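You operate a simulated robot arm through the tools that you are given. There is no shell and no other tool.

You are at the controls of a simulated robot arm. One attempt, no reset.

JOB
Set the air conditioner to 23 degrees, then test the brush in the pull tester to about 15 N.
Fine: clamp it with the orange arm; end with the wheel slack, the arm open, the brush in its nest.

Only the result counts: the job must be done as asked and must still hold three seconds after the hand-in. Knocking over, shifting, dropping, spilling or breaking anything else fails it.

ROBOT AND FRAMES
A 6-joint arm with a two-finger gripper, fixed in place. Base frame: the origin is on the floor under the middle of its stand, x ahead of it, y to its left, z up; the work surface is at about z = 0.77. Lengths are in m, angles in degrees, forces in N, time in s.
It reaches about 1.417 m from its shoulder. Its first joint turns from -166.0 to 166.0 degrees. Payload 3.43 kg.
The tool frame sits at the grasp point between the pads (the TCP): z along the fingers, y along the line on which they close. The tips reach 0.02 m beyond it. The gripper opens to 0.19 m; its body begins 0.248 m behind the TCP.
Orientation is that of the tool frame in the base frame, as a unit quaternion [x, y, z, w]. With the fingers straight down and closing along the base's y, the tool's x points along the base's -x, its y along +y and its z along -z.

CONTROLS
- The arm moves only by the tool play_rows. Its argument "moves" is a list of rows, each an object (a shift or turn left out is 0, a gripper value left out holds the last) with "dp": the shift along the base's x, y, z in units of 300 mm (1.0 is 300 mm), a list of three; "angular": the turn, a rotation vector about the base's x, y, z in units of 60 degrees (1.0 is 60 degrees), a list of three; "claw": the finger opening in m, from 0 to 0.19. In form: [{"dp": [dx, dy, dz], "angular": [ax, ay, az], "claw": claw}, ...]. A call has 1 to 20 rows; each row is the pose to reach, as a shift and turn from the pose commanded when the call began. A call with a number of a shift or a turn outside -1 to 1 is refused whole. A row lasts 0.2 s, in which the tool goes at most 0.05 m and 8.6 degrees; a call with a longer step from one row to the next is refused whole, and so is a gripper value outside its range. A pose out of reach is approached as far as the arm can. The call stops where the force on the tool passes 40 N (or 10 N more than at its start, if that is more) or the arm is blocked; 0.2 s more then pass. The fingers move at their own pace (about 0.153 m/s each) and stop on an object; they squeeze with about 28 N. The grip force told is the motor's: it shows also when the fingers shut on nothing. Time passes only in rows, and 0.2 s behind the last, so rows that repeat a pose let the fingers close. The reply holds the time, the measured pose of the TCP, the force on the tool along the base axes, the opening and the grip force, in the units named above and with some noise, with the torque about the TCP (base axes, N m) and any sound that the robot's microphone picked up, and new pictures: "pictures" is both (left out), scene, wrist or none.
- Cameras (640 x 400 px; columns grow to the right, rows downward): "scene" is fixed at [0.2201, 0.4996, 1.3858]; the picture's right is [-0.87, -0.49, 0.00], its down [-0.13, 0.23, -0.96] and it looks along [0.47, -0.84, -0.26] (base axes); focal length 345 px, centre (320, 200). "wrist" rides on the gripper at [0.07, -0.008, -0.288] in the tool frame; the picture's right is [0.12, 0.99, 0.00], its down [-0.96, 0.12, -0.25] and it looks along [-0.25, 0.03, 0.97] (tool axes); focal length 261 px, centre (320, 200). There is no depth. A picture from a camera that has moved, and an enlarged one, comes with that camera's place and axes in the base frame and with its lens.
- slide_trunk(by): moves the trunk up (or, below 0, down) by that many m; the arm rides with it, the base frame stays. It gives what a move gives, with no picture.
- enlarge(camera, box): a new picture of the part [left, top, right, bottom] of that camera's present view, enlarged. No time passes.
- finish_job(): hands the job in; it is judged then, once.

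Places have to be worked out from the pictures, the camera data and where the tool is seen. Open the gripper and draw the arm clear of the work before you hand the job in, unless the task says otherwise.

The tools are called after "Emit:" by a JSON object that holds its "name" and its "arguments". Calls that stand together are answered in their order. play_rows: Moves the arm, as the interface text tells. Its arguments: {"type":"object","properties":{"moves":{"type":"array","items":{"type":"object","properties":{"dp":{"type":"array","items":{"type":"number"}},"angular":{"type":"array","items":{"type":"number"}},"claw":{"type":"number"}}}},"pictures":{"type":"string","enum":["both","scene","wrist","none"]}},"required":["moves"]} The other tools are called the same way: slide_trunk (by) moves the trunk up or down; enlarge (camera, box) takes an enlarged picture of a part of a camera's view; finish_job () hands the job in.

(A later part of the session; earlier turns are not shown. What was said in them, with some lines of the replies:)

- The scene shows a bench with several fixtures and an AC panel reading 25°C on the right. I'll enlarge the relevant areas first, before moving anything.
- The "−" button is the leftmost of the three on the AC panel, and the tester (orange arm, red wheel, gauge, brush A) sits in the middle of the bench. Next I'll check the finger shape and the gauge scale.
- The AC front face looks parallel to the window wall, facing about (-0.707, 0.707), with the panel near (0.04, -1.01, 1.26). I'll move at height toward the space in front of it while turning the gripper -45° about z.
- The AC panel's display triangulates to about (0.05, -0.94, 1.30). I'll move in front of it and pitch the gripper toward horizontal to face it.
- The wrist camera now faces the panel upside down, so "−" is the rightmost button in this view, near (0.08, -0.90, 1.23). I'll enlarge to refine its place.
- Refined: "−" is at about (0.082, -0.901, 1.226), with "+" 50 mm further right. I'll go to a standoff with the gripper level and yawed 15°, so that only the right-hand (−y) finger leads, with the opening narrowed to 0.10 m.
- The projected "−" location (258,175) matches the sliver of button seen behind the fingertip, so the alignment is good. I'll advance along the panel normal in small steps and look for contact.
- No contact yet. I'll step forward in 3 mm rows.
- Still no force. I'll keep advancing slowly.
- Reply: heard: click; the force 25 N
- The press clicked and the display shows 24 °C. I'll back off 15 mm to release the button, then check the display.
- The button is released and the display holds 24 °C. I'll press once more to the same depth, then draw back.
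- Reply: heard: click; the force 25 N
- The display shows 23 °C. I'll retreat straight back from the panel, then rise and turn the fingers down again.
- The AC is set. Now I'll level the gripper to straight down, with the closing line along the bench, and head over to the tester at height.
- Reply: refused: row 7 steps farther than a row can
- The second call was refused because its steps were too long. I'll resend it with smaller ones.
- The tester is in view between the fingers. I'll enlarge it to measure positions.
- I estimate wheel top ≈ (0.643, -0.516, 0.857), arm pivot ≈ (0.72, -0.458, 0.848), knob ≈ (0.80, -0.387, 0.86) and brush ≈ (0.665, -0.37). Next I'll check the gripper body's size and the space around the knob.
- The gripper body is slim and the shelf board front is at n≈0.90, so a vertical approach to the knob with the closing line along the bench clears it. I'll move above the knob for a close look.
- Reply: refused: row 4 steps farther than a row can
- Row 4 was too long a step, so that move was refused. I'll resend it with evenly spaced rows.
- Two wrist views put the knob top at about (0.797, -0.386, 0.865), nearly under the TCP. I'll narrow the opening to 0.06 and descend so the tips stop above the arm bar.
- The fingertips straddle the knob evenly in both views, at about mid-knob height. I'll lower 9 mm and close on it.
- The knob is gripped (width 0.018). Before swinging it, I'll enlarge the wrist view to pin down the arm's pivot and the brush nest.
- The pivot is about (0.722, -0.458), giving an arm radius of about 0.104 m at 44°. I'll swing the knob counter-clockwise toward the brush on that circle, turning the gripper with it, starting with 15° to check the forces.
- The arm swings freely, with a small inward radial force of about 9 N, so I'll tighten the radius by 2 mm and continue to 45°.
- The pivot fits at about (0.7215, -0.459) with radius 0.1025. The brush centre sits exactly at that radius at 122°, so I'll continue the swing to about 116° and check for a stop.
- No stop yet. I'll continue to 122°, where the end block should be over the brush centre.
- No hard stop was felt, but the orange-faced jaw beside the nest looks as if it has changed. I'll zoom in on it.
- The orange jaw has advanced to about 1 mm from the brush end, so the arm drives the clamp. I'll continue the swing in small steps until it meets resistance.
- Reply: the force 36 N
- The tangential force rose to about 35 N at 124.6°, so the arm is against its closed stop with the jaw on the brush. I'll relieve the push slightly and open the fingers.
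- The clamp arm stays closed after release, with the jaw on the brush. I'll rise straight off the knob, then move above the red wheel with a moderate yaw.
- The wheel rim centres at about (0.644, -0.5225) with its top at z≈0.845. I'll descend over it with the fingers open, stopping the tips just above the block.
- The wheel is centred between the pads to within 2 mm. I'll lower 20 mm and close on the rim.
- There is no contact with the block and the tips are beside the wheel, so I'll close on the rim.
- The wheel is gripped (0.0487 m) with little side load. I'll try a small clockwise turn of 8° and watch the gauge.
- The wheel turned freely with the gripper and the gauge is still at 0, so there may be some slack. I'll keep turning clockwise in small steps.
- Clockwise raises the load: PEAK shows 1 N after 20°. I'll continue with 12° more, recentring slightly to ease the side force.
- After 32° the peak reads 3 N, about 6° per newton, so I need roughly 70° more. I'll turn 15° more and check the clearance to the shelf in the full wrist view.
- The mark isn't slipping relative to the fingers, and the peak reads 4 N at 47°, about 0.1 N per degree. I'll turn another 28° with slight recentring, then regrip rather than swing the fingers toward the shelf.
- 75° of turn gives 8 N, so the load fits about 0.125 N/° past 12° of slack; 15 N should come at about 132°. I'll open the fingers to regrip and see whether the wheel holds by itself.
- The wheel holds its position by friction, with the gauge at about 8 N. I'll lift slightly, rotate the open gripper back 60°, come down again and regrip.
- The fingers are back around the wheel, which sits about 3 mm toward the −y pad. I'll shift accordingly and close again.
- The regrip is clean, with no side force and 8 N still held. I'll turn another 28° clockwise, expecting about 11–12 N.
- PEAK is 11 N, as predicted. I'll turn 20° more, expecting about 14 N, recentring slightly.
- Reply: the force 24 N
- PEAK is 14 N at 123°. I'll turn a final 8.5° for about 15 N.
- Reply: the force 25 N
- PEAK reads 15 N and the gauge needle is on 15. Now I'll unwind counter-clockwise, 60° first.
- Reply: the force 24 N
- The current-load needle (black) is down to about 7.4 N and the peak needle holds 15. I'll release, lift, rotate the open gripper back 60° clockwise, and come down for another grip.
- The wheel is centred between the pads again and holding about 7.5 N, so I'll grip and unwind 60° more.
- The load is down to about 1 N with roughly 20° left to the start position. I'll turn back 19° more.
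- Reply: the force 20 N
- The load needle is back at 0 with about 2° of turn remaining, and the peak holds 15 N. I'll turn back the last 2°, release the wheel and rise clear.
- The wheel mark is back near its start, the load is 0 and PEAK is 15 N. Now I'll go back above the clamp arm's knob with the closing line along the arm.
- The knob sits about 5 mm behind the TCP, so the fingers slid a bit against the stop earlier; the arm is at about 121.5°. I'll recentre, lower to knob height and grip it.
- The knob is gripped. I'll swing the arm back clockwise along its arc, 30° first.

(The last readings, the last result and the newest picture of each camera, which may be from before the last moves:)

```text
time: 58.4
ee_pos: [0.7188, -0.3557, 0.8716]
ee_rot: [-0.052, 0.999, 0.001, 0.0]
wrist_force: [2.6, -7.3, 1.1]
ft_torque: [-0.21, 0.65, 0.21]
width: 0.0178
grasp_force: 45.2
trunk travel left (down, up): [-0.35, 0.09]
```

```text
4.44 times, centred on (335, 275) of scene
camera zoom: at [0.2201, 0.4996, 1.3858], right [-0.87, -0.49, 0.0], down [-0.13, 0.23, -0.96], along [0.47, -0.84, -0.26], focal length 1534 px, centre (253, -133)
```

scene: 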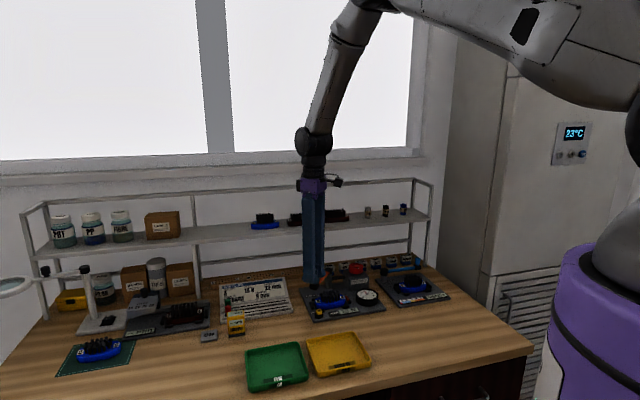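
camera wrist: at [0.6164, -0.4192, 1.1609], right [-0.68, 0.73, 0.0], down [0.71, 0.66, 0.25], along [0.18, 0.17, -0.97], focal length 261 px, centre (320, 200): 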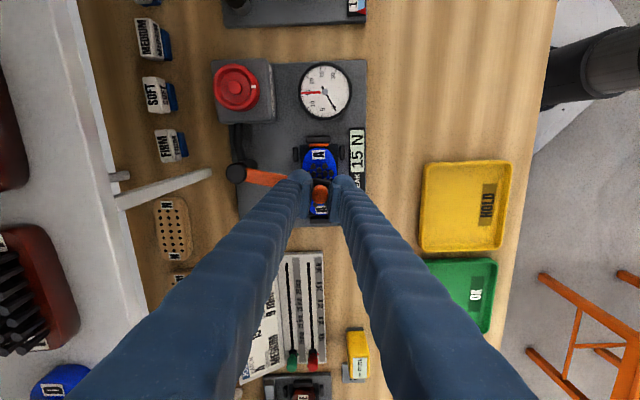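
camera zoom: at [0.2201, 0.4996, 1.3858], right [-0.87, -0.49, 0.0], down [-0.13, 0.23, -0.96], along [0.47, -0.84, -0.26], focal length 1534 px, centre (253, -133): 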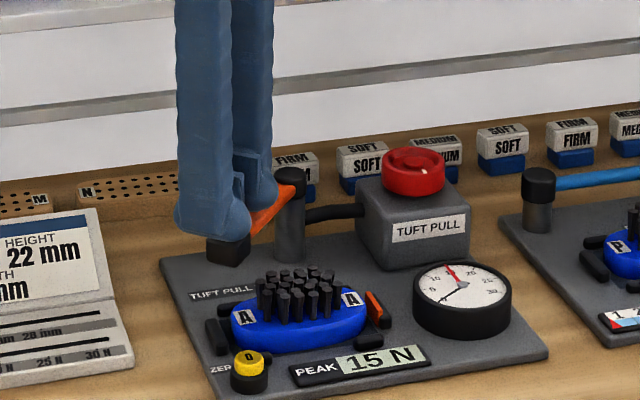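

The jaw has opened and the brush is still in its nest. I'll continue the swing to the original open angle.

Emit:
{"name": "play_rows", "arguments": {"moves": [{"dp": [0.0447, -0.003, 0], "angular": [0, 0, -0.125], "claw": 0.01}, {"dp": [0.0883, -0.0107, 0], "angular": [0, 0, -0.25], "claw": 0.01}, {"dp": [0.1309, -0.0237, 0], "angular": [0, 0, -0.375], "claw": 0.01}, {"dp": [0.1713, -0.0422, 0], "angular": [0, 0, -0.5], "claw": 0.01}, {"dp": [0.209, -0.0658, 0], "angular": [0, 0, -0.625], "claw": 0.01}, {"dp": [0.2433, -0.094, 0], "angular": [0, 0, -0.75], "claw": 0.01}, {"dp": [0.2526, -0.1032, 0], "angular": [0, 0, -0.787], "claw": 0.01}], "pictures": "both"}}

Emit:
{"name": "enlarge", "arguments": {"camera": "scene", "box": [280, 230, 390, 320]}}

Emit:
{"name": "enlarge", "arguments": {"camera": "wrist", "box": [200, 60, 360, 220]}}

```text
time: 60.0
ee_pos: [0.7972, -0.3861, 0.8722]
ee_rot: [0.352, 0.936, 0.0, 0.001]
wrist_force: [23.7, 20.1, 3.1]
ft_torque: [-0.04, -0.51, 0.15]
width: 0.0176
grasp_force: 45.3
trunk travel left (down, up): [-0.35, 0.09]
camera wrist: at [0.7367, -0.3451, 1.1608], right [0.56, 0.83, 0.0], down [0.8, -0.55, 0.25], along [0.21, -0.14, -0.97], focal length 261 px, centre (320, 200)
```

scene: 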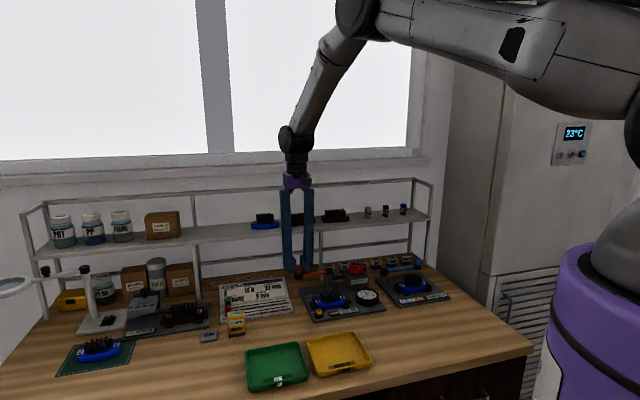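
wrist: 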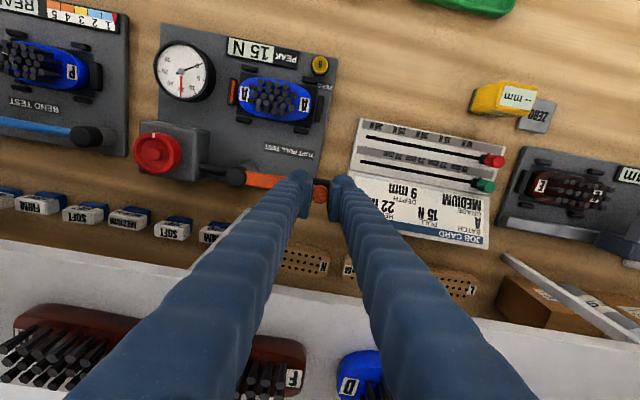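

```text
4.44 times, centred on (335, 275) of scene
camera zoom: at [0.2201, 0.4996, 1.3858], right [-0.87, -0.49, 0.0], down [-0.13, 0.23, -0.96], along [0.47, -0.84, -0.26], focal length 1534 px, centre (253, -133)
```

zoom: 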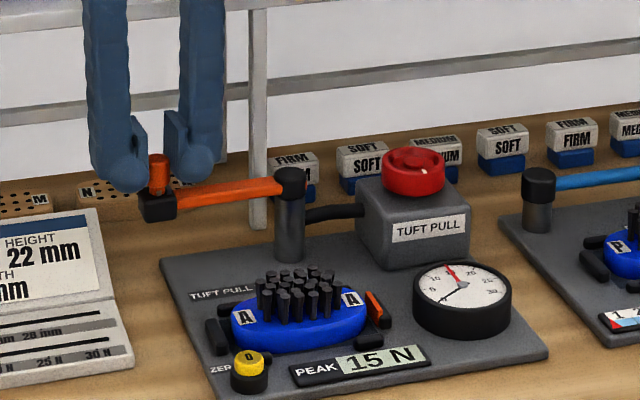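

```text
2.50 times, centred on (280, 140) of wrist
camera zoom: at [0.7367, -0.3451, 1.1608], right [0.56, 0.83, 0.0], down [0.8, -0.55, 0.25], along [0.21, -0.14, -0.97], focal length 652 px, centre (420, 350)
```

zoom: 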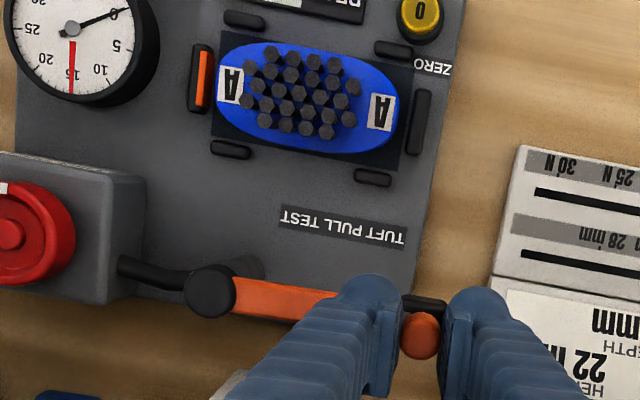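

The arm is back at its original open angle (about 44°), with some outward radial load. I'll relax outward 2.5 mm, then open the fingers.

Emit:
{"name": "play_rows", "arguments": {"moves": [{"dp": [0.003, 0.003, 0], "claw": 0.01}, {"dp": [0.006, 0.006, 0], "claw": 0.01}, {"dp": [0.006, 0.006, 0], "claw": 0.03}, {"dp": [0.006, 0.006, 0], "claw": 0.06}, {"dp": [0.006, 0.006, 0], "claw": 0.06}], "pictures": "none"}}

Emit:
{"name": "enlarge", "arguments": {"camera": "scene", "box": [270, 230, 350, 300]}}

Emit:
{"name": "enlarge", "arguments": {"camera": "wrist", "box": [200, 60, 400, 220]}}

```text
time: 61.2
ee_pos: [0.7947, -0.386, 0.8713]
ee_rot: [0.352, 0.936, 0.0, 0.0]
wrist_force: [-0.4, 0.2, 0.2]
ft_torque: [0.03, 0.02, -0.01]
width: 0.0598
grasp_force: 0.2
trunk travel left (down, up): [-0.35, 0.09]
```

```text
5.71 times, centred on (310, 265) of scene
camera zoom: at [0.2201, 0.4996, 1.3858], right [-0.87, -0.49, 0.0], down [-0.13, 0.23, -0.96], along [0.47, -0.84, -0.26], focal length 1973 px, centre (377, -171)
```

zoom: 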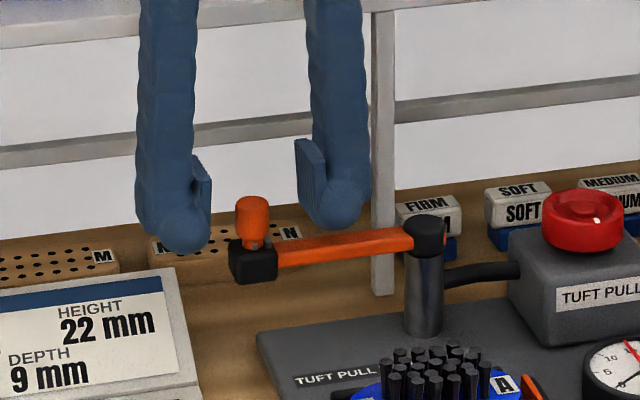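

```text
2.50 times, centred on (300, 140) of wrist
camera zoom: at [0.7361, -0.3459, 1.1604], right [0.56, 0.83, 0.0], down [0.8, -0.55, 0.25], along [0.21, -0.14, -0.97], focal length 652 px, centre (370, 350)
```

zoom: 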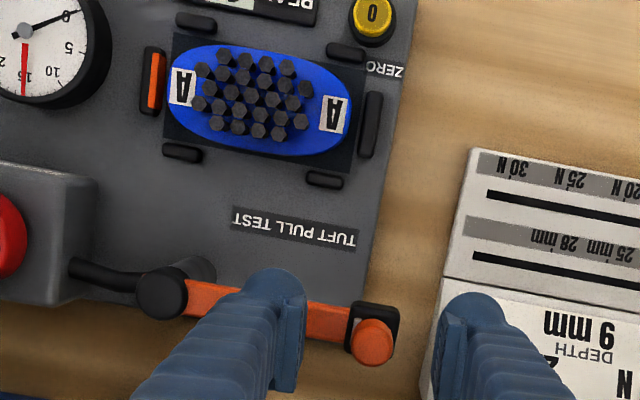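

The arm is open exactly as at the start, judging by the scene pixels. I'll rise straight up, then draw back toward the robot, opening the gripper.

Emit:
{"name": "play_rows", "arguments": {"moves": [{"dp": [0, 0, 0.12], "claw": 0.06}, {"dp": [0, 0, 0.27], "claw": 0.06}, {"dp": [0, 0, 0.42], "claw": 0.06}, {"dp": [0, 0, 0.57], "claw": 0.06}, {"dp": [0, 0, 0.72], "claw": 0.06}, {"dp": [0, 0, 0.87], "claw": 0.06}, {"dp": [0, 0, 0.98], "claw": 0.06}, {"dp": [-0.1, 0.08, 0.98], "claw": 0.1}, {"dp": [-0.22, 0.16, 0.98], "claw": 0.1}, {"dp": [-0.34, 0.23, 0.98], "claw": 0.1}, {"dp": [-0.46, 0.3, 0.98], "claw": 0.1}, {"dp": [-0.58, 0.37, 0.98], "claw": 0.1}, {"dp": [-0.7, 0.44, 0.98], "claw": 0.1}, {"dp": [-0.82, 0.5, 0.98], "claw": 0.1}, {"dp": [-0.94, 0.56, 0.98], "claw": 0.1}, {"dp": [-0.94, 0.56, 0.98], "claw": 0.1}], "pictures": "both"}}

Emit:
{"name": "enlarge", "arguments": {"camera": "scene", "box": [290, 245, 400, 325]}}

Emit:
{"name": "enlarge", "arguments": {"camera": "scene", "box": [530, 110, 604, 174]}}

Emit:
{"name": "enlarge", "arguments": {"camera": "scene", "box": [200, 180, 450, 330]}}

```text
time: 64.6
ee_pos: [0.5127, -0.217, 1.1649]
ee_rot: [0.351, 0.936, 0.0, 0.0]
wrist_force: [0.3, 0.2, 0.7]
ft_torque: [0.0, 0.07, 0.0]
width: 0.0999
grasp_force: 0.0
trunk travel left (down, up): [-0.35, 0.09]
camera wrist: at [0.4536, -0.1783, 1.4536], right [0.56, 0.83, 0.0], down [0.8, -0.55, 0.25], along [0.21, -0.14, -0.97], focal length 261 px, centre (320, 200)
```

scene: 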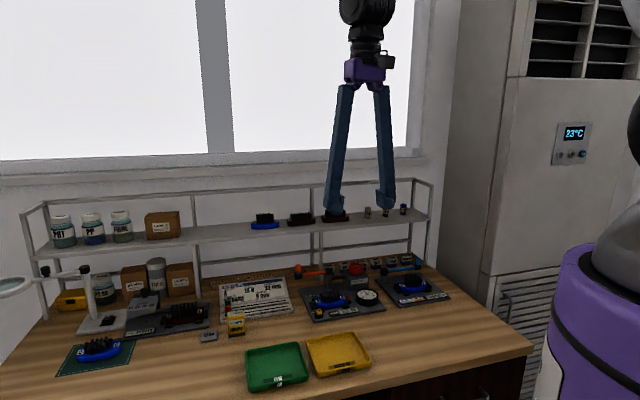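
wrist: 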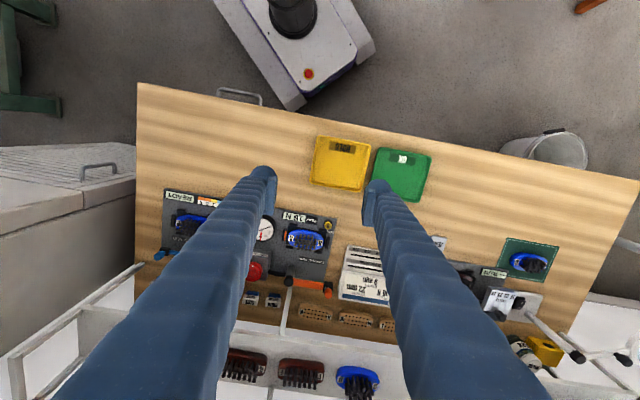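

```text
5.00 times, centred on (345, 285) of scene
camera zoom: at [0.2201, 0.4996, 1.3858], right [-0.87, -0.49, 0.0], down [-0.13, 0.23, -0.96], along [0.47, -0.84, -0.26], focal length 1726 px, centre (195, -225)
```

zoom: 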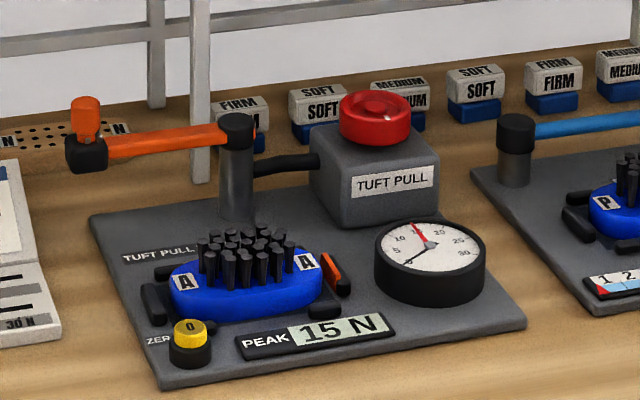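

```text
6.25 times, centred on (567, 142) of scene
camera zoom: at [0.2201, 0.4996, 1.3858], right [-0.87, -0.49, 0.0], down [-0.13, 0.23, -0.96], along [0.47, -0.84, -0.26], focal length 2158 px, centre (-1224, 562)
```

zoom: 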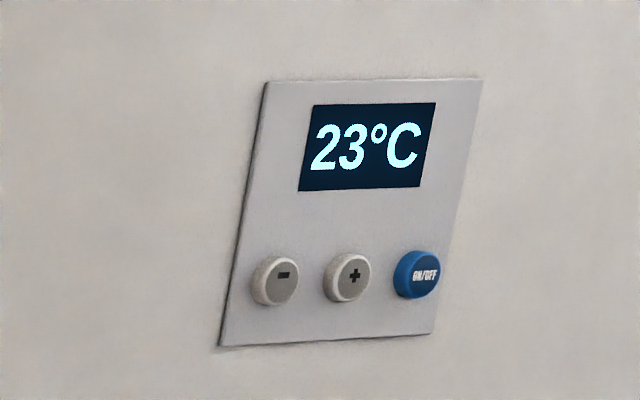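

```text
2.56 times, centred on (325, 255) of scene
camera zoom: at [0.2201, 0.4996, 1.3858], right [-0.87, -0.49, 0.0], down [-0.13, 0.23, -0.96], along [0.47, -0.84, -0.26], focal length 884 px, centre (307, 59)
```

zoom: 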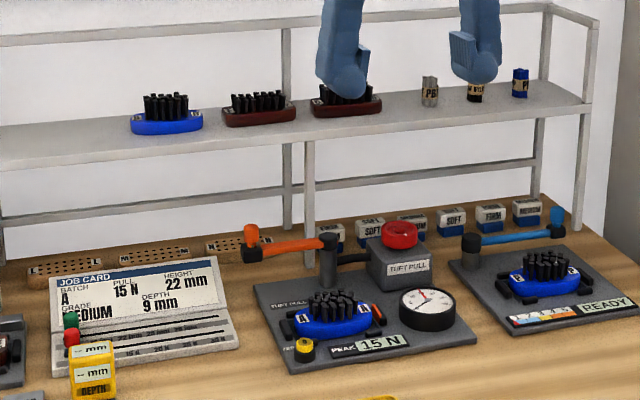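

The AC holds 23 °C. On the tester, PEAK reads 15 N, the load needle is at 0, the clamp arm is open and brush A is in its nest, with everything else undisturbed. I'll open the gripper fully and then hand in.

Emit:
{"name": "play_rows", "arguments": {"moves": [{"dp": [0, 0, 0.1], "claw": 0.15}, {"dp": [0, 0, 0.2], "claw": 0.19}, {"dp": [0, 0, 0.2], "claw": 0.19}], "pictures": "scene"}}

```text
time: 65.4
ee_pos: [0.5146, -0.2163, 1.2259]
ee_rot: [0.351, 0.937, 0.0, 0.0]
wrist_force: [0.0, 0.2, -0.4]
ft_torque: [0.0, 0.04, -0.01]
width: 0.1899
grasp_force: 0.0
trunk travel left (down, up): [-0.35, 0.09]
```

scene: 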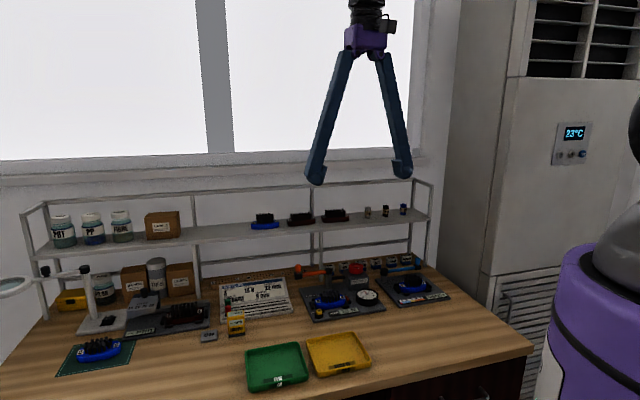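

The gripper is open and well clear of the work, and the scene is as required. I'm handing the job in.

Emit:
{"name": "finish_job", "arguments": {}}

```text
The job is handed in.
```

The air conditioner is set to 23 °C and the brush has been pulled to 15 N. I've handed the job in; the judge's result hasn't come back.

- **Air conditioner:** I pressed "−" twice, taking the display from 25 to 23 °C.
- **Pull test:** I swung the orange arm over brush A until it reached its stop and the jaw closed on the brush. Then I turned the red wheel clockwise until PEAK read 15 N.
- **End state:** The wheel is back at about its starting position and the load needle reads 0. The orange arm is open where it started, and the brush is still in its nest. PEAK still shows 15 N.

I saw nothing else moved or knocked over in the last pictures. The arm is clear of the bench with the gripper fully open.
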